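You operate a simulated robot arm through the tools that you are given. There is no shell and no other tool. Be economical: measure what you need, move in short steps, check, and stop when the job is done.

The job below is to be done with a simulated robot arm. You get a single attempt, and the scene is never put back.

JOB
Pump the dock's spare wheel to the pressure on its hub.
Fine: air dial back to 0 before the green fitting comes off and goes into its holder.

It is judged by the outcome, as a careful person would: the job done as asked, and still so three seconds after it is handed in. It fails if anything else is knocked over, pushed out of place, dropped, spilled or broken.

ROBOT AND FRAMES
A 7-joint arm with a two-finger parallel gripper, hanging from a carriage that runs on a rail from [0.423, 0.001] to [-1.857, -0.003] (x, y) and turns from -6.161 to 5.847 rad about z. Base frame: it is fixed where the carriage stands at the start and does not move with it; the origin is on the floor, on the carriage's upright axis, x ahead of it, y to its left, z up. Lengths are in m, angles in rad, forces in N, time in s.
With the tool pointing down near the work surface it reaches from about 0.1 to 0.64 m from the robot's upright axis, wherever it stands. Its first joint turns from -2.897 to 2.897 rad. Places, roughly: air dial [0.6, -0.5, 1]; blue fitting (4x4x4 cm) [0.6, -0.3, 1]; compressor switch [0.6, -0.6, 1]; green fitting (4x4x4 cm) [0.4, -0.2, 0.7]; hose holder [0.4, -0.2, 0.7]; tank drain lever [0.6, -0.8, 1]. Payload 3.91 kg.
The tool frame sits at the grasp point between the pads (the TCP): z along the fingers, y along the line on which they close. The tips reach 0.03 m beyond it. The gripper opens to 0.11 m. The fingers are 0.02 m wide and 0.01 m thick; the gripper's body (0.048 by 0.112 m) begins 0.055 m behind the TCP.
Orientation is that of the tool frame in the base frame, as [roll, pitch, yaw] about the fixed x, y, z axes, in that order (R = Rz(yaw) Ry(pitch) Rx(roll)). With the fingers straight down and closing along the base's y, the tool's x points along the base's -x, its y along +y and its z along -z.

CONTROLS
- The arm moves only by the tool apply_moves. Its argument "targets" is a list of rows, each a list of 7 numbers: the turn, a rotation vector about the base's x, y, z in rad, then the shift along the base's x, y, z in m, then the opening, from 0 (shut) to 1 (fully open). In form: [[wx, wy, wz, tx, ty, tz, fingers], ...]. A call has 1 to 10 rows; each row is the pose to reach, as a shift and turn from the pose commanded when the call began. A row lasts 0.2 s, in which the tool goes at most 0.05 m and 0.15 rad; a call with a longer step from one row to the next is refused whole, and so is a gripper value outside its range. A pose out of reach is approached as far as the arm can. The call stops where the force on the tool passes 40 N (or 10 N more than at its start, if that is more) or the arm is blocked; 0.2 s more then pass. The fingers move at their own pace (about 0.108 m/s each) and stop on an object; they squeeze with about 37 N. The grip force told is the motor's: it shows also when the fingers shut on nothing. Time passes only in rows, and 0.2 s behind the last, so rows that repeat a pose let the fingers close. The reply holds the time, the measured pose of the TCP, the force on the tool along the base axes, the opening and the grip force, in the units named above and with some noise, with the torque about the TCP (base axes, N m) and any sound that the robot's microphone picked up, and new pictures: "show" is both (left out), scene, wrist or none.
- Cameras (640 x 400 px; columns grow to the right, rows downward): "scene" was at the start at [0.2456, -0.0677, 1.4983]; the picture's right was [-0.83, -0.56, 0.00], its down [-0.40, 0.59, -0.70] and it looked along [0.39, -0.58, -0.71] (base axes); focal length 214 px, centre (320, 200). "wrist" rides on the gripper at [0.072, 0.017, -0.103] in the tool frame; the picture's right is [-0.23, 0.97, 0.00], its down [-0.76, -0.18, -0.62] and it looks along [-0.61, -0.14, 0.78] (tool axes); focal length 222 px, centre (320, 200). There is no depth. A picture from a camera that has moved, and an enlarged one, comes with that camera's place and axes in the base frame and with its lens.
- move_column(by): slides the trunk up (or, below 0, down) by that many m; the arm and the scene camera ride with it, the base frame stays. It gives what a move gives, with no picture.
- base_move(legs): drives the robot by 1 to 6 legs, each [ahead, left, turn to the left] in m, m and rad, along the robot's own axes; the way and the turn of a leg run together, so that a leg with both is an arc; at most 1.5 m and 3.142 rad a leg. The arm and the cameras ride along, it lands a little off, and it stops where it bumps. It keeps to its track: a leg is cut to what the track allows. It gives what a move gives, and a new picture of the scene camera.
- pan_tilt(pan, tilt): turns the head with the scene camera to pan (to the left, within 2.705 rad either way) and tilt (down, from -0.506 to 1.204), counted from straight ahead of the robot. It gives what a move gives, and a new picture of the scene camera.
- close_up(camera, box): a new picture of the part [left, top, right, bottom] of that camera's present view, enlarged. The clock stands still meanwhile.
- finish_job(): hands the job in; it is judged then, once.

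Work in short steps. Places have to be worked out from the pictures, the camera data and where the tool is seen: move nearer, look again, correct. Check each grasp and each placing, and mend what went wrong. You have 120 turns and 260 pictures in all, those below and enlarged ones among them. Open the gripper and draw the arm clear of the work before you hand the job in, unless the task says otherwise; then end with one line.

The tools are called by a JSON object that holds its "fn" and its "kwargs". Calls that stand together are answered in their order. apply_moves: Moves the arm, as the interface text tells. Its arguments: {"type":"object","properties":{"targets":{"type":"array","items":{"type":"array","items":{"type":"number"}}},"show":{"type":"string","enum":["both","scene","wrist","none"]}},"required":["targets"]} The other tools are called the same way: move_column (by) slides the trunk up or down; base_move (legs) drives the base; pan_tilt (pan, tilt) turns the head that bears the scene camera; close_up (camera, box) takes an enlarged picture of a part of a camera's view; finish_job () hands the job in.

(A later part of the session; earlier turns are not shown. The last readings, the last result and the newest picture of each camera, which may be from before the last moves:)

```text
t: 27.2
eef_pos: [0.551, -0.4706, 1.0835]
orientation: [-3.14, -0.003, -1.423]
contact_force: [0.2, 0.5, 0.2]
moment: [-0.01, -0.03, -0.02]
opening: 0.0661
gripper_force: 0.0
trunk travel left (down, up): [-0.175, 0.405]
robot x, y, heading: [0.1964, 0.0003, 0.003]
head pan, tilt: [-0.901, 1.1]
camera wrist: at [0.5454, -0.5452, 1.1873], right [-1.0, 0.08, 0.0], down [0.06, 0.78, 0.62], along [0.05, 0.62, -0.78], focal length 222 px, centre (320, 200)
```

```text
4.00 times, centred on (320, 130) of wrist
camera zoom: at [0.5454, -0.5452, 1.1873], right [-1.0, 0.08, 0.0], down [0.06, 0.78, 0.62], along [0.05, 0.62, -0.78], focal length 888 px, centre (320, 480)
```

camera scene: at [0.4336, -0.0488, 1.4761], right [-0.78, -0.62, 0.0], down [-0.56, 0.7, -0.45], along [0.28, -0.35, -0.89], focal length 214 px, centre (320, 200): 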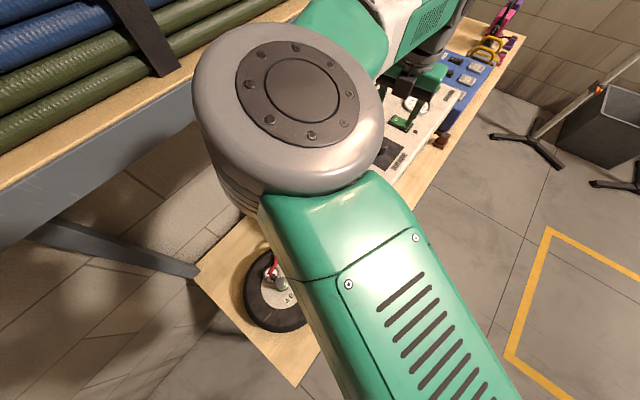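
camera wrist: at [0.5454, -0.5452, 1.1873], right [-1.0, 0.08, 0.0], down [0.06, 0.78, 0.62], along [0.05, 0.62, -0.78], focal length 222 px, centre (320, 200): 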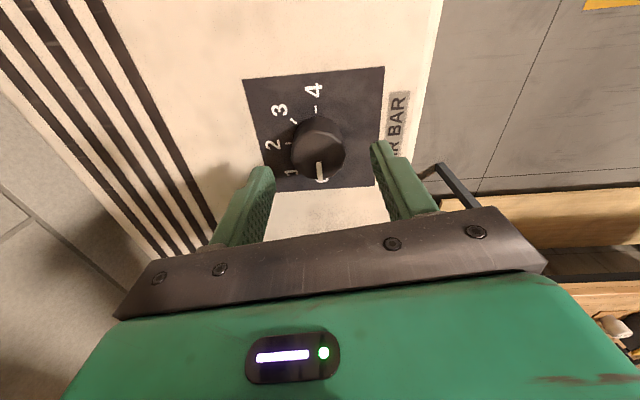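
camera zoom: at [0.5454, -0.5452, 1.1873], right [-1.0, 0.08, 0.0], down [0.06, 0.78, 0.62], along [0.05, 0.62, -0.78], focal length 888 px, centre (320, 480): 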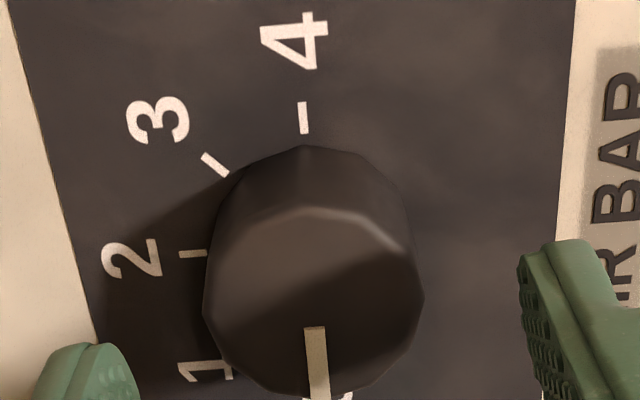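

Aligned (knob ~41 mm wide). Lower 3 cm and close.

{"fn": "apply_moves", "kwargs": {"targets": [[0, 0, 0, 0.001, 0.002, -0.02, 0.6], [0, 0, 0, 0.001, 0.002, -0.032, 0.6], [0, 0, 0, 0.001, 0.002, -0.032, 0.45], [0, 0, 0, 0.001, 0.002, -0.032, 0.3], [0, 0, 0, 0.001, 0.002, -0.032, 0.3], [0, 0, 0, 0.001, 0.002, -0.032, 0.3]], "show": "wrist"}}

```text
t: 28.6
eef_pos: [0.5552, -0.4695, 1.0516]
orientation: [-3.141, -0.003, -1.422]
contact_force: [8.1, -3.4, -10.4]
moment: [-0.44, 0.05, -0.01]
opening: 0.0431
gripper_force: 44.6
trunk travel left (down, up): [-0.175, 0.405]
robot x, y, heading: [0.1877, 0.0019, 0.003]
head pan, tilt: [-0.901, 1.1]
camera wrist: at [0.548, -0.5433, 1.1557], right [-1.0, 0.08, 0.0], down [0.06, 0.78, 0.62], along [0.05, 0.62, -0.78], focal length 222 px, centre (320, 200)
```

wrist: 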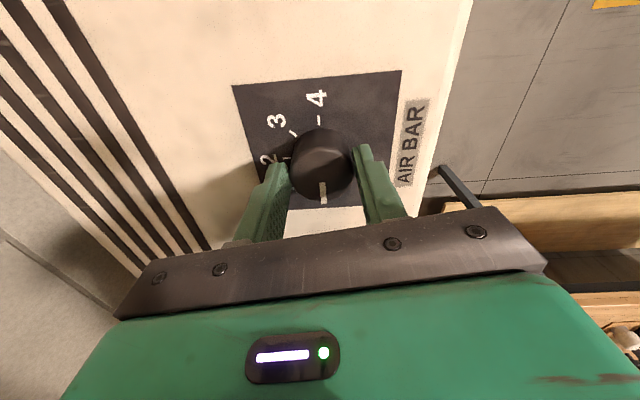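

The grip is only by the very tips (knob top ≈ tip height). Open, go 1.2 cm lower, centre +x slightly, and re-close.

{"fn": "apply_moves", "kwargs": {"targets": [[0, 0, 0, 0, 0, 0, 0.6], [0, 0, 0, 0, 0, 0, 0.6], [0, 0, 0, 0.002, 0, -0.006, 0.6], [0, 0, 0, 0.002, 0, -0.012, 0.6]], "show": "wrist"}}

```text
t: 29.6
eef_pos: [0.5558, -0.4693, 1.0403]
orientation: [-3.14, 0.0, -1.422]
contact_force: [-0.4, 0.0, -0.3]
moment: [0.01, 0.04, -0.01]
opening: 0.0663
gripper_force: 0.0
trunk travel left (down, up): [-0.175, 0.405]
robot x, y, heading: [0.1966, 0.0039, 0.005]
head pan, tilt: [-0.901, 1.1]
camera wrist: at [0.5489, -0.5437, 1.145], right [-1.0, 0.08, 0.0], down [0.06, 0.78, 0.62], along [0.05, 0.62, -0.78], focal length 222 px, centre (320, 200)
```

wrist: 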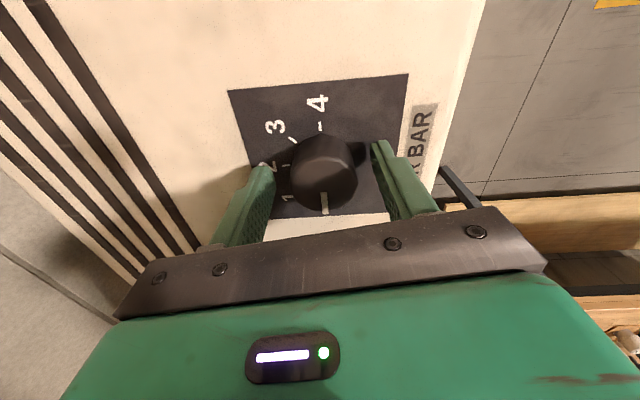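

Good depth now. Shift 3 mm to -x, close.

{"fn": "apply_moves", "kwargs": {"targets": [[0, 0, 0, -0.003, 0, 0, 0.6], [0, 0, 0, -0.003, 0, 0, 0.45], [0, 0, 0, -0.003, 0, 0, 0.3], [0, 0, 0, -0.003, 0, 0, 0.3], [0, 0, 0, -0.003, 0, 0, 0.3]], "show": "wrist"}}

```text
t: 30.9
eef_pos: [0.5547, -0.4683, 1.0408]
orientation: [-3.14, -0.001, -1.421]
contact_force: [11.5, -1.8, -8.3]
moment: [-0.62, 0.32, -0.01]
opening: 0.0432
gripper_force: 45.3
trunk travel left (down, up): [-0.175, 0.405]
robot x, y, heading: [0.1944, 0.0046, 0.003]
head pan, tilt: [-0.901, 1.1]
camera wrist: at [0.5478, -0.5428, 1.1454], right [-1.0, 0.08, 0.0], down [0.06, 0.78, 0.62], along [0.05, 0.62, -0.78], focal length 222 px, centre (320, 200)
```

wrist: 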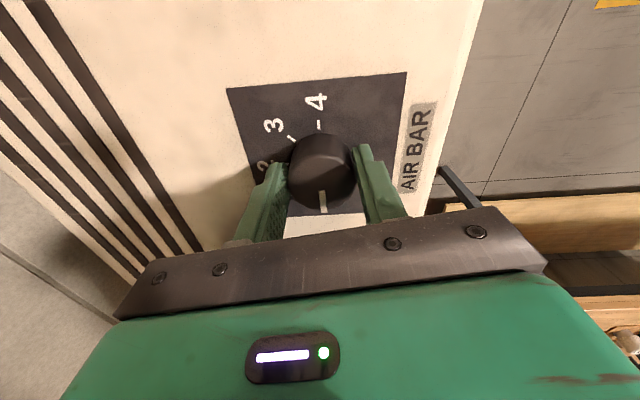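

Firm grip. Turn clockwise (−z) toward 4: first 1.2 rad, and look.

{"fn": "apply_moves", "kwargs": {"targets": [[0, 0, -0.14, 0.002, 0, 0, 0.3], [0, 0, -0.28, 0.002, 0, 0, 0.3], [0, 0, -0.42, 0.002, 0, 0, 0.3], [0, 0, -0.56, 0.002, 0, 0, 0.3], [0, 0, -0.7, 0.002, 0, 0, 0.3], [0, 0, -0.84, 0.002, 0, 0, 0.3], [0, 0, -0.98, 0.002, 0, 0, 0.3], [0, 0, -1.12, 0.002, 0, 0, 0.3], [0, 0, -1.26, 0.002, 0, 0, 0.3], [0, 0, -1.4, 0.002, 0, 0, 0.3]], "show": "wrist"}}

```text
t: 32.9
eef_pos: [0.5514, -0.4657, 1.04]
orientation: [3.135, -0.001, -2.673]
contact_force: [-9.9, 12.9, 8.8]
moment: [0.06, 0.48, 0.06]
opening: 0.0424
gripper_force: 45.0
trunk travel left (down, up): [-0.175, 0.405]
robot x, y, heading: [0.1952, -0.0007, 0.007]
head pan, tilt: [-0.901, 1.1]
stopped in row 10: the force on the tool passed its limit at 41 N (the readings are from after the stop); the commanded pose is now the measured one
camera wrist: at [0.4792, -0.4837, 1.1444], right [-0.24, 0.97, 0.0], down [0.76, 0.18, 0.62], along [0.6, 0.15, -0.78], focal length 222 px, centre (320, 200)
```

wrist: 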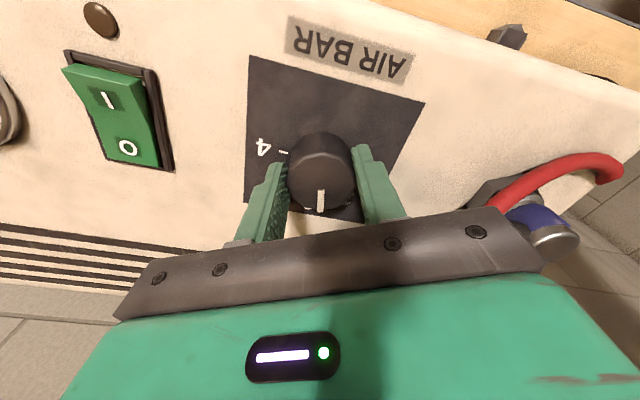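

The knob followed (~1.25 rad). Side load suggests centre is nearer y≈-0.463; open, recentre, regrip, and continue.

{"fn": "apply_moves", "kwargs": {"targets": [[0, 0, 0, 0, 0, 0, 0.6], [0, 0, 0, 0, 0, 0, 0.6], [0, 0, 0, 0.001, 0.002, 0, 0.6], [0, 0, 0, 0.001, 0.002, 0, 0.6]], "show": "wrist"}}

{"fn": "close_up", "kwargs": {"camera": "wrist", "box": [240, 110, 400, 210]}}

```text
t: 33.9
eef_pos: [0.5539, -0.4642, 1.0412]
orientation: [3.141, -0.002, -2.67]
contact_force: [0.3, -0.2, 0.1]
moment: [-0.01, 0.0, 0.02]
opening: 0.066
gripper_force: 0.0
trunk travel left (down, up): [-0.175, 0.405]
robot x, y, heading: [0.1935, 0.0004, -0.001]
head pan, tilt: [-0.901, 1.1]
camera wrist: at [0.4819, -0.4834, 1.1451], right [-0.24, 0.97, 0.0], down [0.76, 0.19, 0.62], along [0.6, 0.15, -0.78], focal length 222 px, centre (320, 200)
```

wrist: 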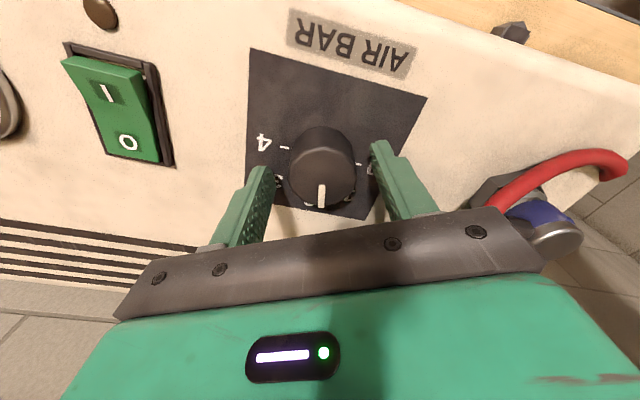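

```text
4.00 times, centred on (320, 160) of wrist
camera zoom: at [0.4819, -0.4834, 1.1451], right [-0.24, 0.97, 0.0], down [0.76, 0.19, 0.62], along [0.6, 0.15, -0.78], focal length 888 px, centre (320, 360)
```

zoom: 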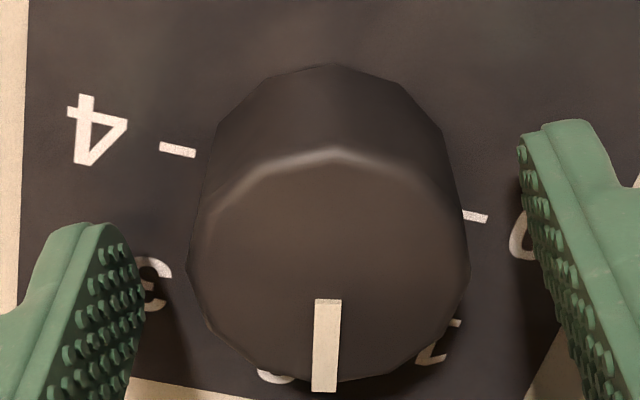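

Well centred. Regrip and continue turning.

{"fn": "apply_moves", "kwargs": {"targets": [[0, 0, 0, 0, 0, 0, 0.45], [0, 0, 0, 0, 0, 0, 0.3], [0, 0, 0, 0, 0, 0, 0.3], [0, 0, -0.14, 0, 0, 0, 0.3], [0, 0, -0.28, 0, 0, 0, 0.3], [0, 0, -0.42, 0, 0, 0, 0.3], [0, 0, -0.56, 0, 0, 0, 0.3], [0, 0, -0.7, 0, 0, 0, 0.3], [0, 0, -0.84, 0, 0, 0, 0.3], [0, 0, -0.98, 0, 0, 0, 0.3]], "show": "wrist"}}

```text
t: 36.1
eef_pos: [0.5543, -0.4643, 1.0408]
orientation: [-3.14, -0.001, 2.629]
contact_force: [-8.4, 9.9, 17.7]
moment: [0.62, 0.72, 0.0]
opening: 0.0424
gripper_force: 44.9
trunk travel left (down, up): [-0.175, 0.405]
robot x, y, heading: [0.1968, 0.001, 0.001]
head pan, tilt: [-0.901, 1.1]
camera wrist: at [0.4987, -0.4142, 1.1449], right [0.67, 0.74, 0.0], down [0.58, -0.53, 0.62], along [0.46, -0.42, -0.78], focal length 222 px, centre (320, 200)
```

wrist: 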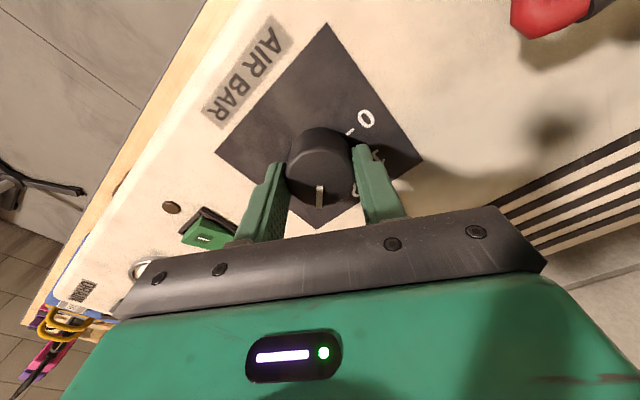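

On track (~2.23 rad turned). Continue the remaining ~0.9 rad.

{"fn": "apply_moves", "kwargs": {"targets": [[0, 0, -0.14, 0, 0.001, 0.001, 0.3], [0, 0, -0.28, 0, 0.001, 0.001, 0.3], [0, 0, -0.42, 0, 0.001, 0.001, 0.3], [0, 0, -0.56, 0, 0.001, 0.001, 0.3], [0, 0, -0.7, 0, 0.001, 0.001, 0.3], [0, 0, -0.82, 0, 0.001, 0.001, 0.3], [0, 0, -0.9, 0, 0.001, 0.001, 0.3]], "show": "wrist"}}

```text
t: 37.7
eef_pos: [0.553, -0.4637, 1.0419]
orientation: [3.141, -0.003, 1.731]
contact_force: [-2.6, -1.6, -14.2]
moment: [0.22, 0.11, 1.12]
opening: 0.0432
gripper_force: 44.8
trunk travel left (down, up): [-0.175, 0.405]
robot x, y, heading: [0.1939, 0.0034, 0.003]
head pan, tilt: [-0.901, 1.1]
camera wrist: at [0.5584, -0.3896, 1.1463], right [1.0, -0.07, 0.0], down [-0.05, -0.78, 0.62], along [-0.04, -0.62, -0.78], focal length 222 px, centre (320, 200)
```

wrist: 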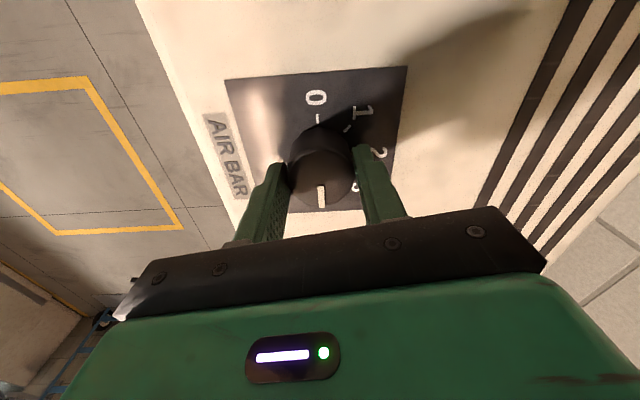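

Yaw torque rose to 1.1 N m – end stop at 4. Open and lift to check.

{"fn": "apply_moves", "kwargs": {"targets": [[0, 0, 0, 0, 0, 0, 0.6], [0, 0, 0, 0, 0, 0, 0.65], [0, 0, 0, 0, 0, 0.03, 0.65], [0, 0, 0, 0, 0, 0.07, 0.65], [0, 0, 0, 0, 0, 0.11, 0.65]], "show": "wrist"}}

{"fn": "close_up", "kwargs": {"camera": "wrist", "box": [220, 40, 420, 180]}}

{"fn": "pan_tilt", "kwargs": {"pan": -0.5, "tilt": 1.2}}

```text
t: 38.9
eef_pos: [0.5524, -0.4642, 1.1531]
orientation: [3.141, -0.001, 1.734]
contact_force: [-0.1, 0.9, -0.4]
moment: [0.02, -0.04, 0.0]
opening: 0.0715
gripper_force: 0.1
trunk travel left (down, up): [-0.175, 0.405]
robot x, y, heading: [0.1948, 0.0001, 0.001]
head pan, tilt: [-0.901, 1.1]
camera wrist: at [0.5568, -0.3905, 1.2572], right [1.0, -0.07, 0.0], down [-0.05, -0.78, 0.62], along [-0.04, -0.62, -0.78], focal length 222 px, centre (320, 200)
```

wrist: 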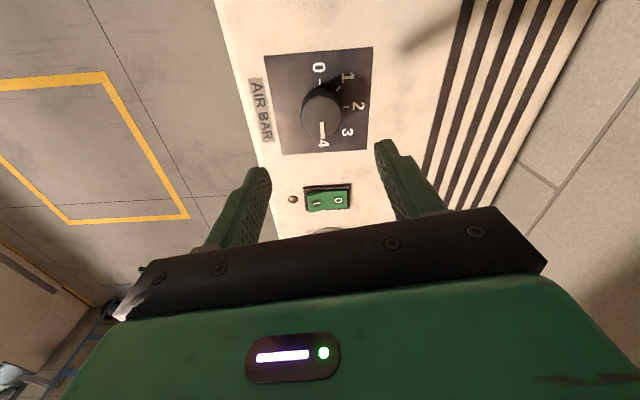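

```text
2.86 times, centred on (320, 110) of wrist
camera zoom: at [0.5568, -0.3905, 1.2572], right [1.0, -0.07, 0.0], down [-0.05, -0.78, 0.62], along [-0.04, -0.62, -0.78], focal length 635 px, centre (320, 457)
```

zoom: 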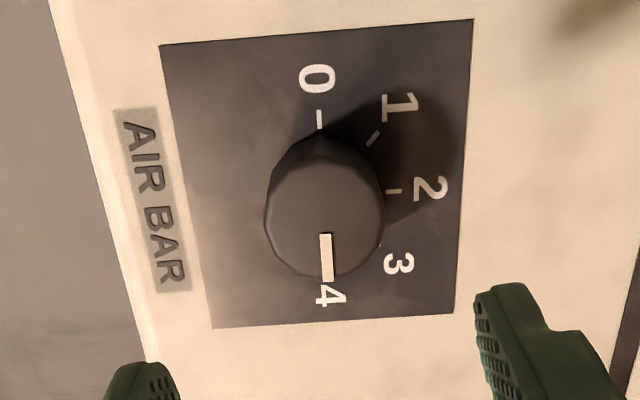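

```text
t: 39.8
eef_pos: [0.5525, -0.4637, 1.1526]
orientation: [-3.142, -0.002, 1.734]
contact_force: [-0.5, -0.6, 0.3]
moment: [-0.02, 0.0, 0.0]
opening: 0.0715
gripper_force: 0.1
trunk travel left (down, up): [-0.175, 0.405]
robot x, y, heading: [0.1947, 0.0026, 0.005]
head pan, tilt: [-0.499, 1.201]
camera scene: at [0.4434, -0.0261, 1.4701], right [-0.48, -0.88, 0.0], down [-0.82, 0.44, -0.36], along [0.32, -0.17, -0.93], focal length 214 px, centre (320, 200)
```

scene: 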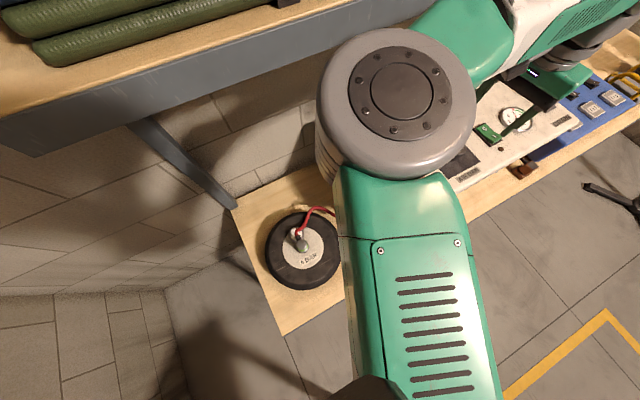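

Dial is at 4. Look at both gauges: wheel gauge from the head camera, tank gauge too.

{"fn": "close_up", "kwargs": {"camera": "scene", "box": [280, 220, 330, 260]}}

{"fn": "close_up", "kwargs": {"camera": "scene", "box": [470, 95, 550, 155]}}

```text
10.00 times, centred on (305, 240) of scene
camera zoom: at [0.4434, -0.0261, 1.4701], right [-0.48, -0.88, 0.0], down [-0.82, 0.44, -0.36], along [0.32, -0.17, -0.93], focal length 2145 px, centre (470, -200)
```

zoom: 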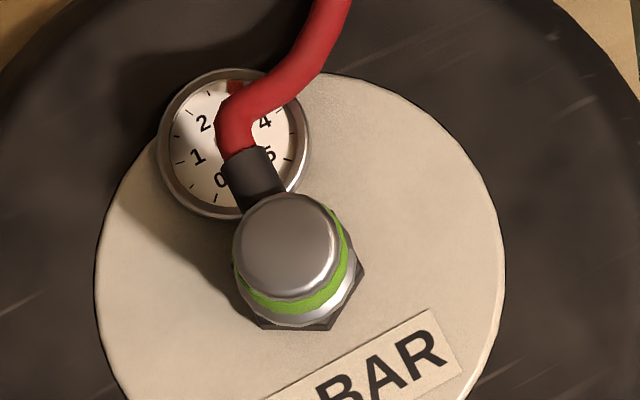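

```text
6.67 times, centred on (510, 125) of scene
camera zoom: at [0.4434, -0.0261, 1.4701], right [-0.48, -0.88, 0.0], down [-0.82, 0.44, -0.36], along [0.32, -0.17, -0.93], focal length 1430 px, centre (-947, 700)
```

zoom: 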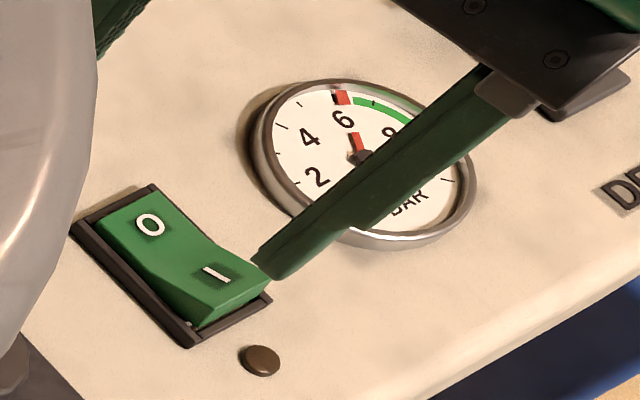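

Wheel ~2.8 and rising, tank ~6; the tank should suffice. Wait in place.

{"fn": "apply_moves", "kwargs": {"targets": [[0, 0, 0, 0, 0, 0, 0.65], [0, 0, 0, 0, 0, 0, 0.65], [0, 0, 0, 0, 0, 0, 0.65], [0, 0, 0, 0, 0, 0, 0.65], [0, 0, 0, 0, 0, 0, 0.65], [0, 0, 0, 0, 0, 0, 0.65], [0, 0, 0, 0, 0, 0, 0.65], [0, 0, 0, 0, 0, 0, 0.65], [0, 0, 0, 0, 0, 0, 0.65], [0, 0, 0, 0, 0, 0, 0.65]], "show": "none"}}

{"fn": "close_up", "kwargs": {"camera": "scene", "box": [280, 220, 330, 260]}}

{"fn": "close_up", "kwargs": {"camera": "scene", "box": [470, 95, 550, 155]}}

```text
t: 42.0
eef_pos: [0.5518, -0.4635, 1.1524]
orientation: [-3.14, -0.001, 1.735]
contact_force: [-0.2, -1.0, 0.4]
moment: [0.01, 0.01, 0.01]
opening: 0.0714
gripper_force: 0.0
trunk travel left (down, up): [-0.175, 0.405]
robot x, y, heading: [0.192, 0.0011, 0.005]
head pan, tilt: [-0.499, 1.201]
```

```text
10.00 times, centred on (305, 240) of scene
camera zoom: at [0.4434, -0.0261, 1.4701], right [-0.48, -0.88, 0.0], down [-0.82, 0.44, -0.36], along [0.32, -0.17, -0.93], focal length 2145 px, centre (470, -200)
```

zoom: 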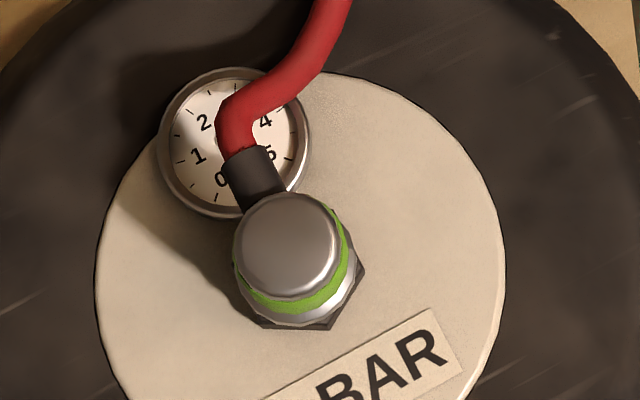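

```text
6.67 times, centred on (510, 125) of scene
camera zoom: at [0.4434, -0.0261, 1.4701], right [-0.48, -0.88, 0.0], down [-0.82, 0.44, -0.36], along [0.32, -0.17, -0.93], focal length 1430 px, centre (-947, 700)
```

zoom: 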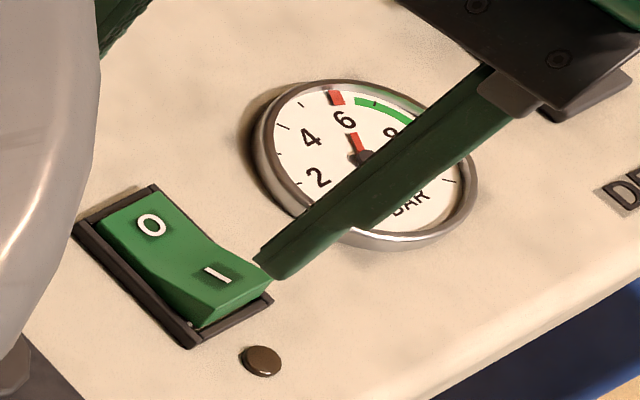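

Still filling; wait more, and use another head angle for the wheel gauge.

{"fn": "apply_moves", "kwargs": {"targets": [[0, 0, 0, 0, 0, 0, 0.65], [0, 0, 0, 0, 0, 0, 0.65], [0, 0, 0, 0, 0, 0, 0.65], [0, 0, 0, 0, 0, 0, 0.65], [0, 0, 0, 0, 0, 0, 0.65], [0, 0, 0, 0, 0, 0, 0.65], [0, 0, 0, 0, 0, 0, 0.65], [0, 0, 0, 0, 0, 0, 0.65], [0, 0, 0, 0, 0, 0, 0.65], [0, 0, 0, 0, 0, 0, 0.65]], "show": "none"}}

{"fn": "pan_tilt", "kwargs": {"pan": 0.6, "tilt": 1.0}}

```text
t: 44.1
eef_pos: [0.5522, -0.4646, 1.1518]
orientation: [-3.141, -0.001, 1.734]
contact_force: [0.2, -0.8, -0.1]
moment: [0.0, 0.01, 0.01]
opening: 0.0715
gripper_force: 0.0
trunk travel left (down, up): [-0.175, 0.405]
robot x, y, heading: [0.1902, 0.0019, 0.005]
head pan, tilt: [-0.499, 1.201]
```

```text
t: 45.5
eef_pos: [0.5523, -0.4645, 1.1522]
orientation: [-3.14, 0.0, 1.734]
contact_force: [0.0, -0.6, 0.2]
moment: [0.0, 0.02, 0.02]
opening: 0.0716
gripper_force: 0.0
trunk travel left (down, up): [-0.175, 0.405]
robot x, y, heading: [0.1902, -0.0025, 0.002]
head pan, tilt: [0.6, 1.0]
camera scene: at [0.4516, 0.04, 1.4827], right [0.57, -0.82, 0.0], down [-0.69, -0.48, -0.54], along [0.44, 0.31, -0.84], focal length 214 px, centre (320, 200)
```

scene: 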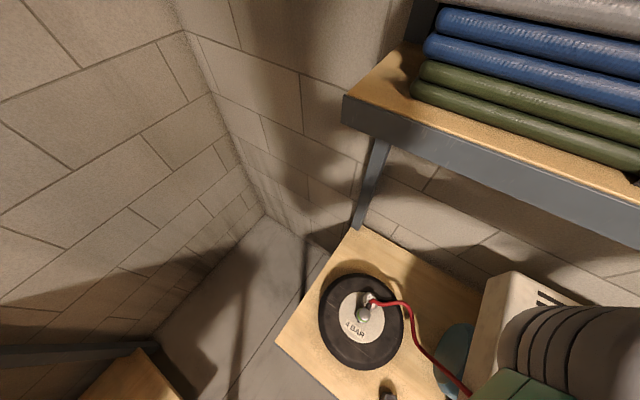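

{"fn": "close_up", "kwargs": {"camera": "scene", "box": [345, 280, 395, 320]}}

```text
10.00 times, centred on (370, 300) of scene
camera zoom: at [0.4516, 0.04, 1.4827], right [0.57, -0.82, 0.0], down [-0.69, -0.48, -0.54], along [0.44, 0.31, -0.84], focal length 2145 px, centre (-180, -800)
```

zoom: 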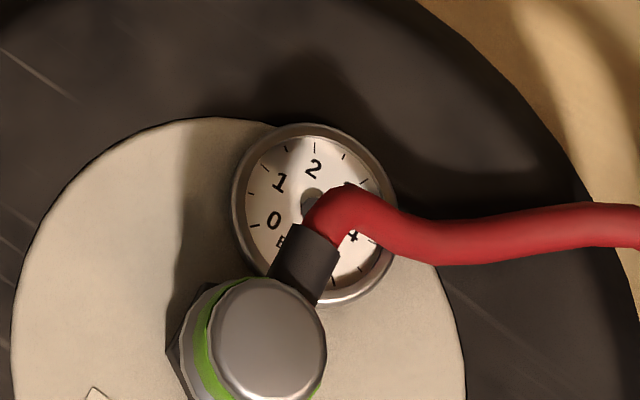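

Needle hides behind the hose at 3–4. I'll wait more and monitor the tank from the previous angle.

{"fn": "apply_moves", "kwargs": {"targets": [[0, 0, 0, 0, 0, 0, 0.65], [0, 0, 0, 0, 0, 0, 0.65], [0, 0, 0, 0, 0, 0, 0.65], [0, 0, 0, 0, 0, 0, 0.65], [0, 0, 0, 0, 0, 0, 0.65], [0, 0, 0, 0, 0, 0, 0.65], [0, 0, 0, 0, 0, 0, 0.65], [0, 0, 0, 0, 0, 0, 0.65], [0, 0, 0, 0, 0, 0, 0.65], [0, 0, 0, 0, 0, 0, 0.65]], "show": "none"}}

{"fn": "pan_tilt", "kwargs": {"pan": -0.5, "tilt": 1.2}}

{"fn": "close_up", "kwargs": {"camera": "scene", "box": [490, 100, 530, 130]}}

{"fn": "close_up", "kwargs": {"camera": "scene", "box": [290, 222, 320, 246]}}

```text
t: 47.7
eef_pos: [0.5534, -0.4641, 1.1533]
orientation: [3.141, -0.002, 1.734]
contact_force: [-0.3, 0.3, -0.1]
moment: [0.0, -0.03, 0.0]
opening: 0.0715
gripper_force: 0.0
trunk travel left (down, up): [-0.175, 0.405]
robot x, y, heading: [0.1949, 0.002, 0.002]
head pan, tilt: [0.6, 1.0]
```

```text
t: 49.0
eef_pos: [0.5523, -0.4641, 1.1528]
orientation: [-3.14, 0.001, 1.733]
contact_force: [-0.3, -0.2, 0.6]
moment: [0.01, 0.03, 0.02]
opening: 0.0714
gripper_force: 0.0
trunk travel left (down, up): [-0.175, 0.405]
robot x, y, heading: [0.1923, -0.0015, 0.007]
head pan, tilt: [-0.499, 1.201]
camera scene: at [0.4434, -0.0261, 1.4701], right [-0.48, -0.88, 0.0], down [-0.82, 0.44, -0.36], along [0.32, -0.17, -0.93], focal length 214 px, centre (320, 200)
```

scene: 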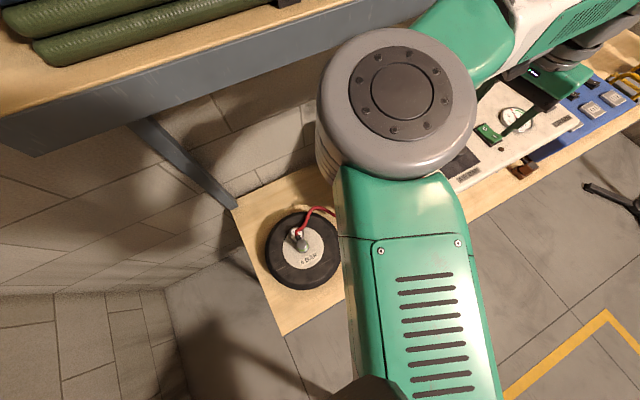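

```text
13.33 times, centred on (510, 115) of scene
camera zoom: at [0.4434, -0.0261, 1.4701], right [-0.48, -0.88, 0.0], down [-0.82, 0.44, -0.36], along [0.32, -0.17, -0.93], focal length 2860 px, centre (-2213, 1333)
```

zoom: 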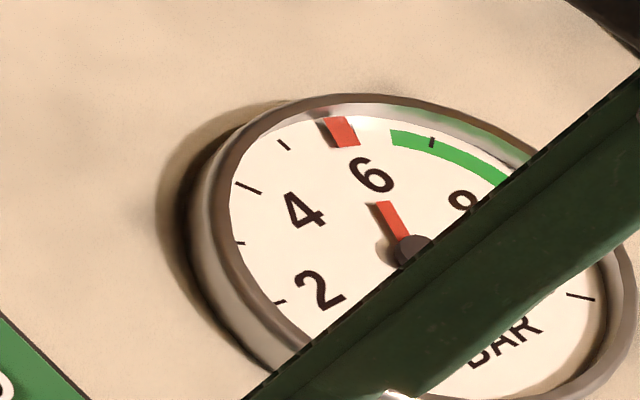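

```text
16.00 times, centred on (305, 234) of scene
camera zoom: at [0.4434, -0.0261, 1.4701], right [-0.48, -0.88, 0.0], down [-0.82, 0.44, -0.36], along [0.32, -0.17, -0.93], focal length 3432 px, centre (560, -344)
```

zoom: 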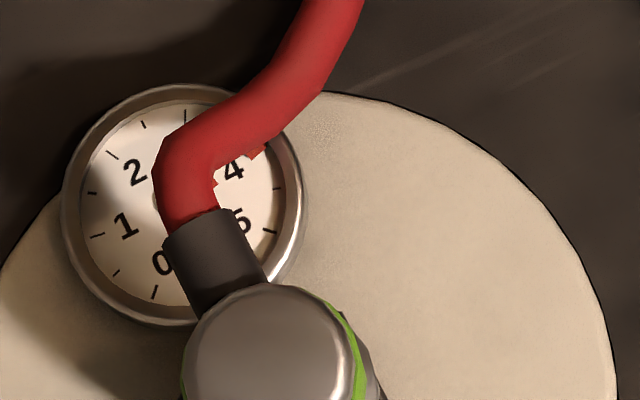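

The red needle tip now shows at about the 4 tick. Wait a bit more to confirm it is stable.

{"fn": "apply_moves", "kwargs": {"targets": [[0, 0, 0, 0, 0, 0, 0.65], [0, 0, 0, 0, 0, 0, 0.65], [0, 0, 0, 0, 0, 0, 0.65], [0, 0, 0, 0, 0, 0, 0.65], [0, 0, 0, 0, 0, 0, 0.65], [0, 0, 0, 0, 0, 0, 0.65], [0, 0, 0, 0, 0, 0, 0.65], [0, 0, 0, 0, 0, 0, 0.65], [0, 0, 0, 0, 0, 0, 0.65], [0, 0, 0, 0, 0, 0, 0.65]], "show": "none"}}

{"fn": "close_up", "kwargs": {"camera": "scene", "box": [295, 224, 315, 240]}}

{"fn": "close_up", "kwargs": {"camera": "scene", "box": [490, 100, 530, 130]}}

```text
t: 51.2
eef_pos: [0.5529, -0.4644, 1.1527]
orientation: [-3.141, -0.001, 1.733]
contact_force: [-1.1, 0.0, -0.2]
moment: [-0.03, 0.01, 0.02]
opening: 0.0715
gripper_force: 0.1
trunk travel left (down, up): [-0.175, 0.405]
robot x, y, heading: [0.1951, -0.0012, -0.001]
head pan, tilt: [-0.499, 1.201]
```

```text
16.00 times, centred on (305, 232) of scene
camera zoom: at [0.4434, -0.0261, 1.4701], right [-0.48, -0.88, 0.0], down [-0.82, 0.44, -0.36], along [0.32, -0.17, -0.93], focal length 3432 px, centre (560, -312)
```

zoom: 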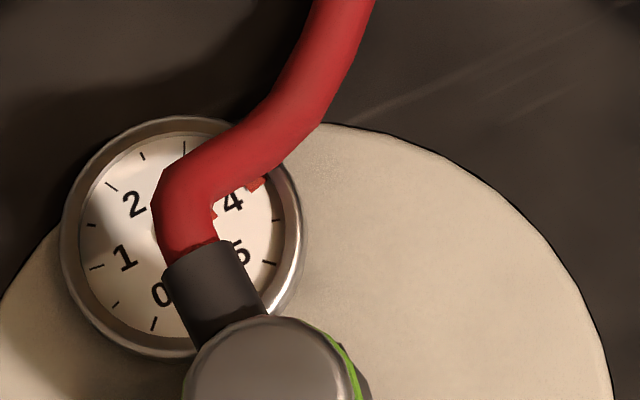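

```text
13.33 times, centred on (510, 115) of scene
camera zoom: at [0.4434, -0.0261, 1.4701], right [-0.48, -0.88, 0.0], down [-0.82, 0.44, -0.36], along [0.32, -0.17, -0.93], focal length 2860 px, centre (-2213, 1333)
```

zoom: 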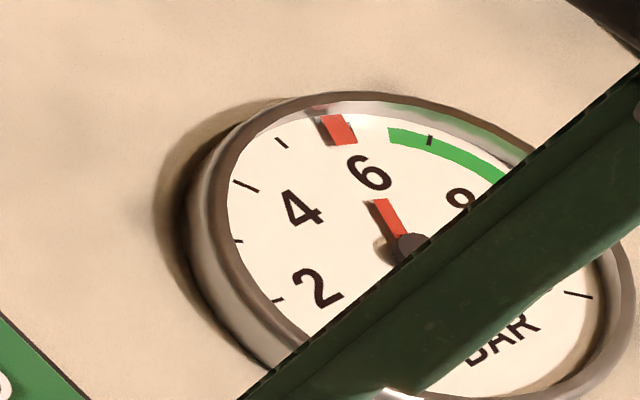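

Wheel is stable at 4 bar. Now go back onto the dial and turn it back (counter-clockwise) to 0.

{"fn": "apply_moves", "kwargs": {"targets": [[0, 0, 0, 0.001, 0, -0.04, 0.6], [0, 0, 0, 0.001, 0, -0.08, 0.6], [0, 0, 0, 0.001, 0, -0.111, 0.6], [0, 0, 0, 0.001, 0, -0.111, 0.6], [0, 0, 0, 0.001, 0, -0.111, 0.45], [0, 0, 0, 0.001, 0, -0.111, 0.3], [0, 0, 0, 0.001, 0, -0.111, 0.3], [0, 0, 0, 0.001, 0, -0.111, 0.3]], "show": "wrist"}}

```text
t: 53.0
eef_pos: [0.5531, -0.4655, 1.04]
orientation: [3.142, 0.0, 1.731]
contact_force: [-7.1, -0.5, -0.1]
moment: [0.31, -0.4, 0.0]
opening: 0.043
gripper_force: 44.6
trunk travel left (down, up): [-0.175, 0.405]
robot x, y, heading: [0.1929, 0.0044, 0.007]
head pan, tilt: [-0.499, 1.201]
camera wrist: at [0.5587, -0.391, 1.1456], right [1.0, -0.07, 0.0], down [-0.05, -0.78, 0.62], along [-0.04, -0.62, -0.78], focal length 222 px, centre (320, 200)
```

wrist: 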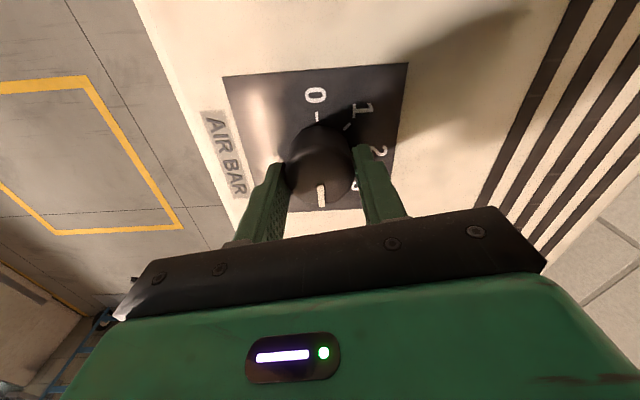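

{"fn": "apply_moves", "kwargs": {"targets": [[0, 0, 0.14, 0, 0.001, 0, 0.3], [0, 0, 0.28, 0, 0.001, 0, 0.3], [0, 0, 0.42, 0, 0.001, 0, 0.3], [0, 0, 0.56, 0, 0.001, 0, 0.3], [0, 0, 0.7, 0, 0.001, 0, 0.3], [0, 0, 0.84, 0, 0.001, 0, 0.3], [0, 0, 0.98, 0, 0.001, 0, 0.3], [0, 0, 1.12, 0, 0.001, 0, 0.3], [0, 0, 1.26, 0, 0.001, 0, 0.3], [0, 0, 1.4, 0, 0.001, 0, 0.3]], "show": "wrist"}}

```text
t: 55.2
eef_pos: [0.5546, -0.4627, 1.0414]
orientation: [-3.141, -0.002, 3.134]
contact_force: [-7.8, -1.4, 9.1]
moment: [0.62, 0.51, -0.03]
opening: 0.0429
gripper_force: 44.7
trunk travel left (down, up): [-0.175, 0.405]
robot x, y, heading: [0.1959, -0.0036, 0.004]
head pan, tilt: [-0.499, 1.201]
camera wrist: at [0.4822, -0.4469, 1.1456], right [0.23, 0.97, 0.0], down [0.76, -0.18, 0.62], along [0.6, -0.15, -0.78], focal length 222 px, centre (320, 200)
```

wrist: 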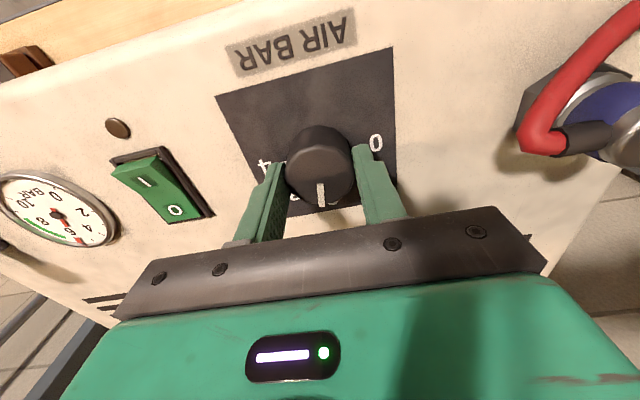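

Halfway, following well. Continue.

{"fn": "apply_moves", "kwargs": {"targets": [[0, 0, 0.14, 0, 0, 0, 0.3], [0, 0, 0.28, 0, 0, 0, 0.3], [0, 0, 0.42, 0, 0, 0, 0.3], [0, 0, 0.56, 0, 0, 0, 0.3], [0, 0, 0.7, 0, 0, 0, 0.3], [0, 0, 0.84, 0, 0, 0, 0.3], [0, 0, 0.98, 0, 0, 0, 0.3], [0, 0, 1.12, 0, 0, 0, 0.3], [0, 0, 1.26, 0, 0, 0, 0.3], [0, 0, 1.4, 0, 0, 0, 0.3]], "show": "none"}}

{"fn": "apply_moves", "kwargs": {"targets": [[0, 0, 0.12, 0, 0, 0, 0.3], [0, 0, 0.24, 0, 0, 0, 0.3], [0, 0, 0.34, 0, 0, 0, 0.3], [0, 0, 0.4, 0, 0, 0, 0.3]], "show": "wrist"}}

```text
t: 57.4
eef_pos: [0.5539, -0.4628, 1.0408]
orientation: [-3.142, 0.0, -1.749]
contact_force: [-11.7, 9.2, 15.5]
moment: [-0.02, -0.03, -0.04]
opening: 0.043
gripper_force: 45.5
trunk travel left (down, up): [-0.175, 0.405]
robot x, y, heading: [0.1934, 0.0001, 0.002]
head pan, tilt: [-0.499, 1.201]
```

```text
t: 58.4
eef_pos: [0.5542, -0.4643, 1.0412]
orientation: [3.139, -0.002, -1.349]
contact_force: [-13.5, 6.2, 13.5]
moment: [-0.01, 0.01, 0.01]
opening: 0.0428
gripper_force: 45.2
trunk travel left (down, up): [-0.175, 0.405]
robot x, y, heading: [0.1968, -0.0005, 0.001]
head pan, tilt: [-0.499, 1.201]
camera wrist: at [0.5531, -0.5384, 1.1448], right [-1.0, 0.01, 0.0], down [0.01, 0.78, 0.62], along [0.0, 0.62, -0.78], focal length 222 px, centre (320, 200)
```

wrist: 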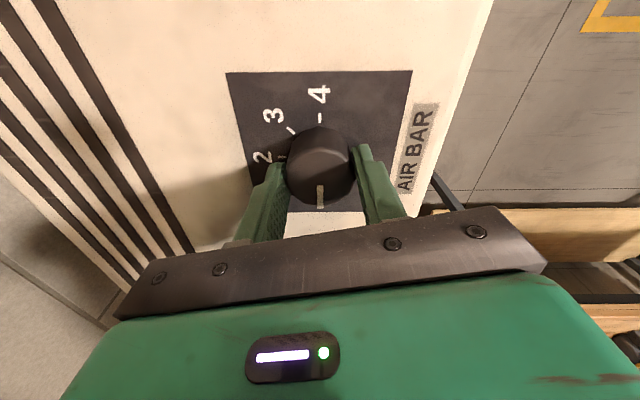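

No end-stop torque yet; turn a bit further until the stop, then open and lift.

{"fn": "apply_moves", "kwargs": {"targets": [[0, 0, 0.08, 0, 0, 0, 0.3], [0, 0, 0.14, 0, 0, 0, 0.3]], "show": "none"}}

{"fn": "apply_moves", "kwargs": {"targets": [[0, 0, 0, 0, 0, 0, 0.6], [0, 0, 0, 0, 0, 0, 0.65], [0, 0, 0, 0, 0, 0.03, 0.65], [0, 0, 0, 0, 0, 0.07, 0.65], [0, 0, 0, 0, 0, 0.11, 0.65]], "show": "wrist"}}

{"fn": "close_up", "kwargs": {"camera": "wrist", "box": [220, 40, 420, 180]}}

```text
t: 59.0
eef_pos: [0.553, -0.4634, 1.0393]
orientation: [3.14, 0.0, -1.21]
contact_force: [-11.1, 0.4, -0.5]
moment: [-0.11, -0.05, -1.19]
opening: 0.0432
gripper_force: 44.9
trunk travel left (down, up): [-0.175, 0.405]
robot x, y, heading: [0.1929, -0.0004, 0.002]
head pan, tilt: [-0.499, 1.201]
```

```text
t: 60.2
eef_pos: [0.5564, -0.4625, 1.1495]
orientation: [3.141, 0.0, -1.21]
contact_force: [-0.2, 0.9, -0.3]
moment: [0.01, 0.0, -0.02]
opening: 0.0718
gripper_force: 0.1
trunk travel left (down, up): [-0.175, 0.405]
robot x, y, heading: [0.1964, 0.0024, 0.006]
head pan, tilt: [-0.499, 1.201]
camera wrist: at [0.5651, -0.5375, 1.2547], right [-0.99, -0.13, 0.0], down [-0.1, 0.78, 0.62], along [-0.08, 0.62, -0.78], focal length 222 px, centre (320, 200)
```

wrist: 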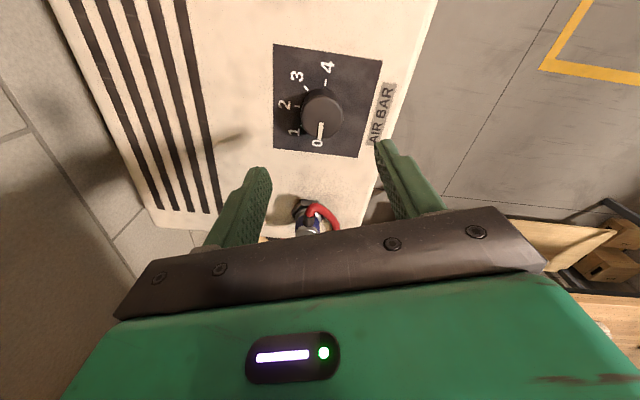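

```text
2.86 times, centred on (320, 110) of wrist
camera zoom: at [0.5651, -0.5375, 1.2547], right [-0.99, -0.13, 0.0], down [-0.1, 0.78, 0.62], along [-0.08, 0.62, -0.78], focal length 635 px, centre (320, 457)
```

zoom: 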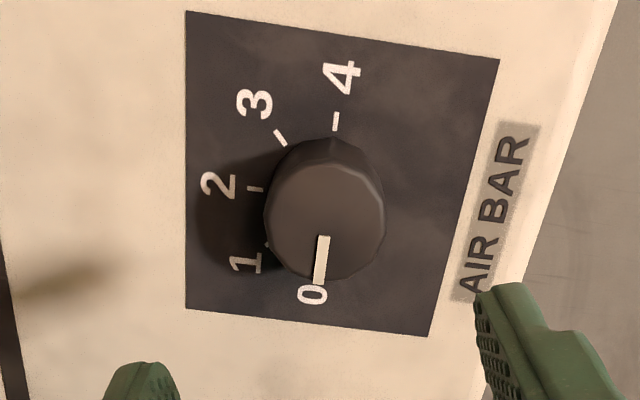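

Dial at 0. Now head back toward the wheel, rotating the hand to its earlier grasp yaw, at safe height.

{"fn": "apply_moves", "kwargs": {"targets": [[0, 0, -0.14, -0.005, 0.0, 0.04, 0.65], [0, 0, -0.28, -0.015, 0.015, 0.06, 0.65], [0, 0, -0.42, -0.03, 0.035, 0.07, 0.65], [0, 0, -0.56, -0.045, 0.06, 0.07, 0.65], [0, 0, -0.7, -0.06, 0.085, 0.07, 0.65], [0, 0, -0.84, -0.075, 0.11, 0.07, 0.65], [0, 0, -0.98, -0.09, 0.135, 0.07, 0.65], [0, 0, -1.12, -0.105, 0.16, 0.07, 0.65], [0, 0, -1.26, -0.12, 0.185, 0.07, 0.65], [0, 0, -1.4, -0.13, 0.21, 0.07, 0.65]], "show": "none"}}

{"fn": "apply_moves", "kwargs": {"targets": [[0, 0, -0.13, -0.01, 0.025, 0, 0.65], [0, 0, -0.26, -0.02, 0.05, 0, 0.65], [0, 0, -0.4, -0.03, 0.075, -0.01, 0.65], [0, 0, -0.53, -0.03, 0.1, -0.02, 0.65], [0, 0, -0.53, -0.03, 0.105, -0.02, 0.65]], "show": "both"}}

```text
t: 62.4
eef_pos: [0.4255, -0.2514, 1.2206]
orientation: [3.141, -0.002, -2.613]
contact_force: [0.8, -0.1, 0.0]
moment: [0.0, -0.02, 0.02]
opening: 0.0714
gripper_force: 0.1
trunk travel left (down, up): [-0.175, 0.405]
robot x, y, heading: [0.1953, 0.0021, -0.001]
head pan, tilt: [-0.499, 1.201]
```

```text
t: 63.6
eef_pos: [0.3964, -0.1477, 1.2015]
orientation: [-3.141, -0.002, -3.141]
contact_force: [0.1, -0.1, 0.0]
moment: [0.0, -0.02, 0.01]
opening: 0.0713
gripper_force: 0.0
trunk travel left (down, up): [-0.175, 0.405]
robot x, y, heading: [0.1962, 0.0026, 0.003]
head pan, tilt: [-0.499, 1.201]
camera scene: at [0.4434, -0.026, 1.4701], right [-0.48, -0.88, 0.0], down [-0.82, 0.44, -0.36], along [0.32, -0.17, -0.93], focal length 214 px, centre (320, 200)
camera wrist: at [0.3234, -0.1306, 1.3055], right [0.23, 0.97, 0.0], down [0.76, -0.18, 0.62], along [0.61, -0.14, -0.78], focal length 222 px, centre (320, 200)
```

scene: 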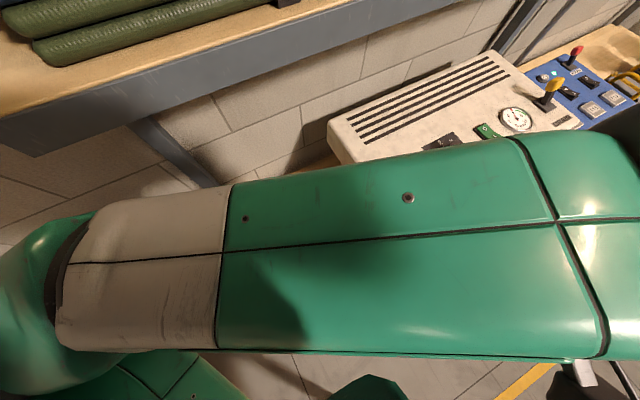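
wrist: 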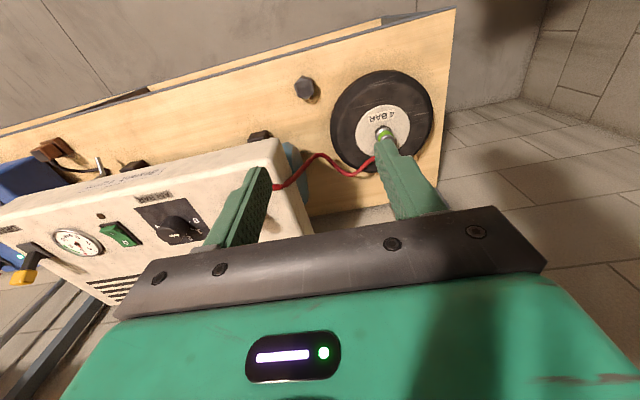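

Same pose as before the first descent. Tilt and lower, then move to the approach point over the hub fitting.

{"fn": "apply_moves", "kwargs": {"targets": [[0, -0.05, 0, 0, 0.005, -0.04, 0.65], [0, -0.1, 0, 0, 0.01, -0.08, 0.65], [0, -0.15, 0, 0, 0.015, -0.12, 0.65], [0, -0.2, 0, 0, 0.02, -0.16, 0.65], [0, -0.25, 0, 0, 0.025, -0.2, 0.65], [0, -0.25, 0, 0.005, 0.04, -0.235, 0.65], [0, -0.25, 0, 0.035, 0.07, -0.25, 0.65], [0, -0.25, 0, 0.07, 0.1, -0.25, 0.65], [0, -0.25, 0, 0.105, 0.118, -0.25, 0.65], [0, -0.25, 0, 0.134, 0.12, -0.25, 0.65]], "show": "wrist"}}

```text
t: 65.8
eef_pos: [0.5292, -0.0291, 0.9512]
orientation: [-3.141, 0.247, -3.141]
contact_force: [0.0, -0.3, -0.4]
moment: [0.01, -0.01, 0.0]
opening: 0.0713
gripper_force: 0.0
out of reach, approached as far as the arm can: row 1, 2, 3, 4, 5, 6, 7, 8
trunk travel left (down, up): [-0.175, 0.405]
robot x, y, heading: [0.1929, 0.0004, 0.003]
head pan, tilt: [-0.499, 1.201]
camera wrist: at [0.4333, -0.0119, 1.0343], right [0.22, 0.97, 0.06], down [0.59, -0.18, 0.79], along [0.78, -0.14, -0.61], focal length 222 px, centre (320, 200)
```

wrist: 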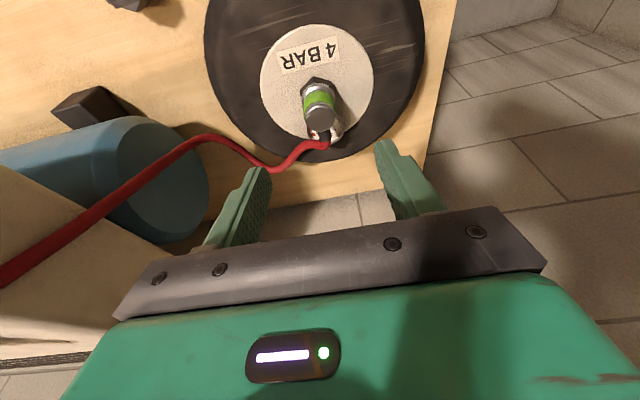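

Lined up. Descend along tool axis to the former grasp pose, check, then grip.

{"fn": "apply_moves", "kwargs": {"targets": [[0, 0, 0, 0.01, 0.001, -0.04, 0.65], [0, 0, 0, 0.02, 0.001, -0.08, 0.65], [0, 0, 0, 0.026, 0.001, -0.105, 0.65], [0, 0, 0, 0.03, 0.001, -0.123, 0.65], [0, 0, 0, 0.03, 0.001, -0.123, 0.65]], "show": "wrist"}}

```text
t: 67.0
eef_pos: [0.5592, -0.0286, 0.8286]
orientation: [-3.141, 0.248, -3.139]
contact_force: [0.1, 0.2, 0.3]
moment: [-0.02, -0.01, 0.05]
opening: 0.0715
gripper_force: 0.1
trunk travel left (down, up): [-0.175, 0.405]
robot x, y, heading: [0.1941, -0.0004, 0.002]
head pan, tilt: [-0.499, 1.201]
camera wrist: at [0.4629, -0.0123, 0.9117], right [0.22, 0.97, 0.06], down [0.58, -0.18, 0.79], along [0.78, -0.14, -0.61], focal length 222 px, centre (320, 200)
```

wrist: 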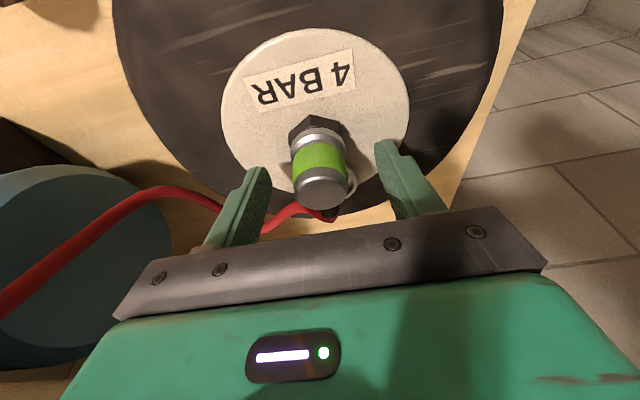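

Centred. Grip and lift.

{"fn": "apply_moves", "kwargs": {"targets": [[0, 0, 0, 0, 0, 0, 0.45], [0, 0, 0, 0, 0, 0, 0.3], [0, 0, 0, 0, 0, 0, 0.2], [0, 0, 0, 0, 0, 0, 0.2], [0, 0, 0, 0, 0, 0, 0.2], [0, 0, 0, 0, 0, 0.01, 0.2], [0, 0, 0, 0, 0, 0.03, 0.2], [0, 0, 0, 0, 0, 0.06, 0.2]], "show": "wrist"}}

```text
t: 68.8
eef_pos: [0.5588, -0.0294, 0.8896]
orientation: [3.142, 0.249, -3.14]
contact_force: [0.3, 0.7, -1.3]
moment: [-0.02, 0.01, 0.07]
opening: 0.0307
gripper_force: 36.5
trunk travel left (down, up): [-0.175, 0.405]
robot x, y, heading: [0.1923, -0.0007, 0.005]
head pan, tilt: [-0.499, 1.201]
heard: snap
camera wrist: at [0.4634, -0.0116, 0.9731], right [0.22, 0.97, 0.06], down [0.59, -0.18, 0.79], along [0.78, -0.14, -0.61], focal length 222 px, centre (320, 200)
```

wrist: 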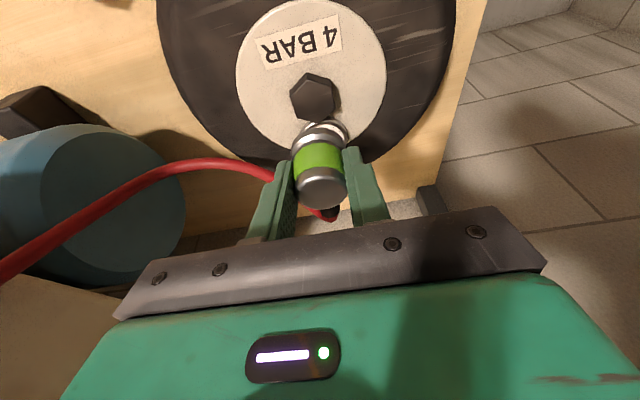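

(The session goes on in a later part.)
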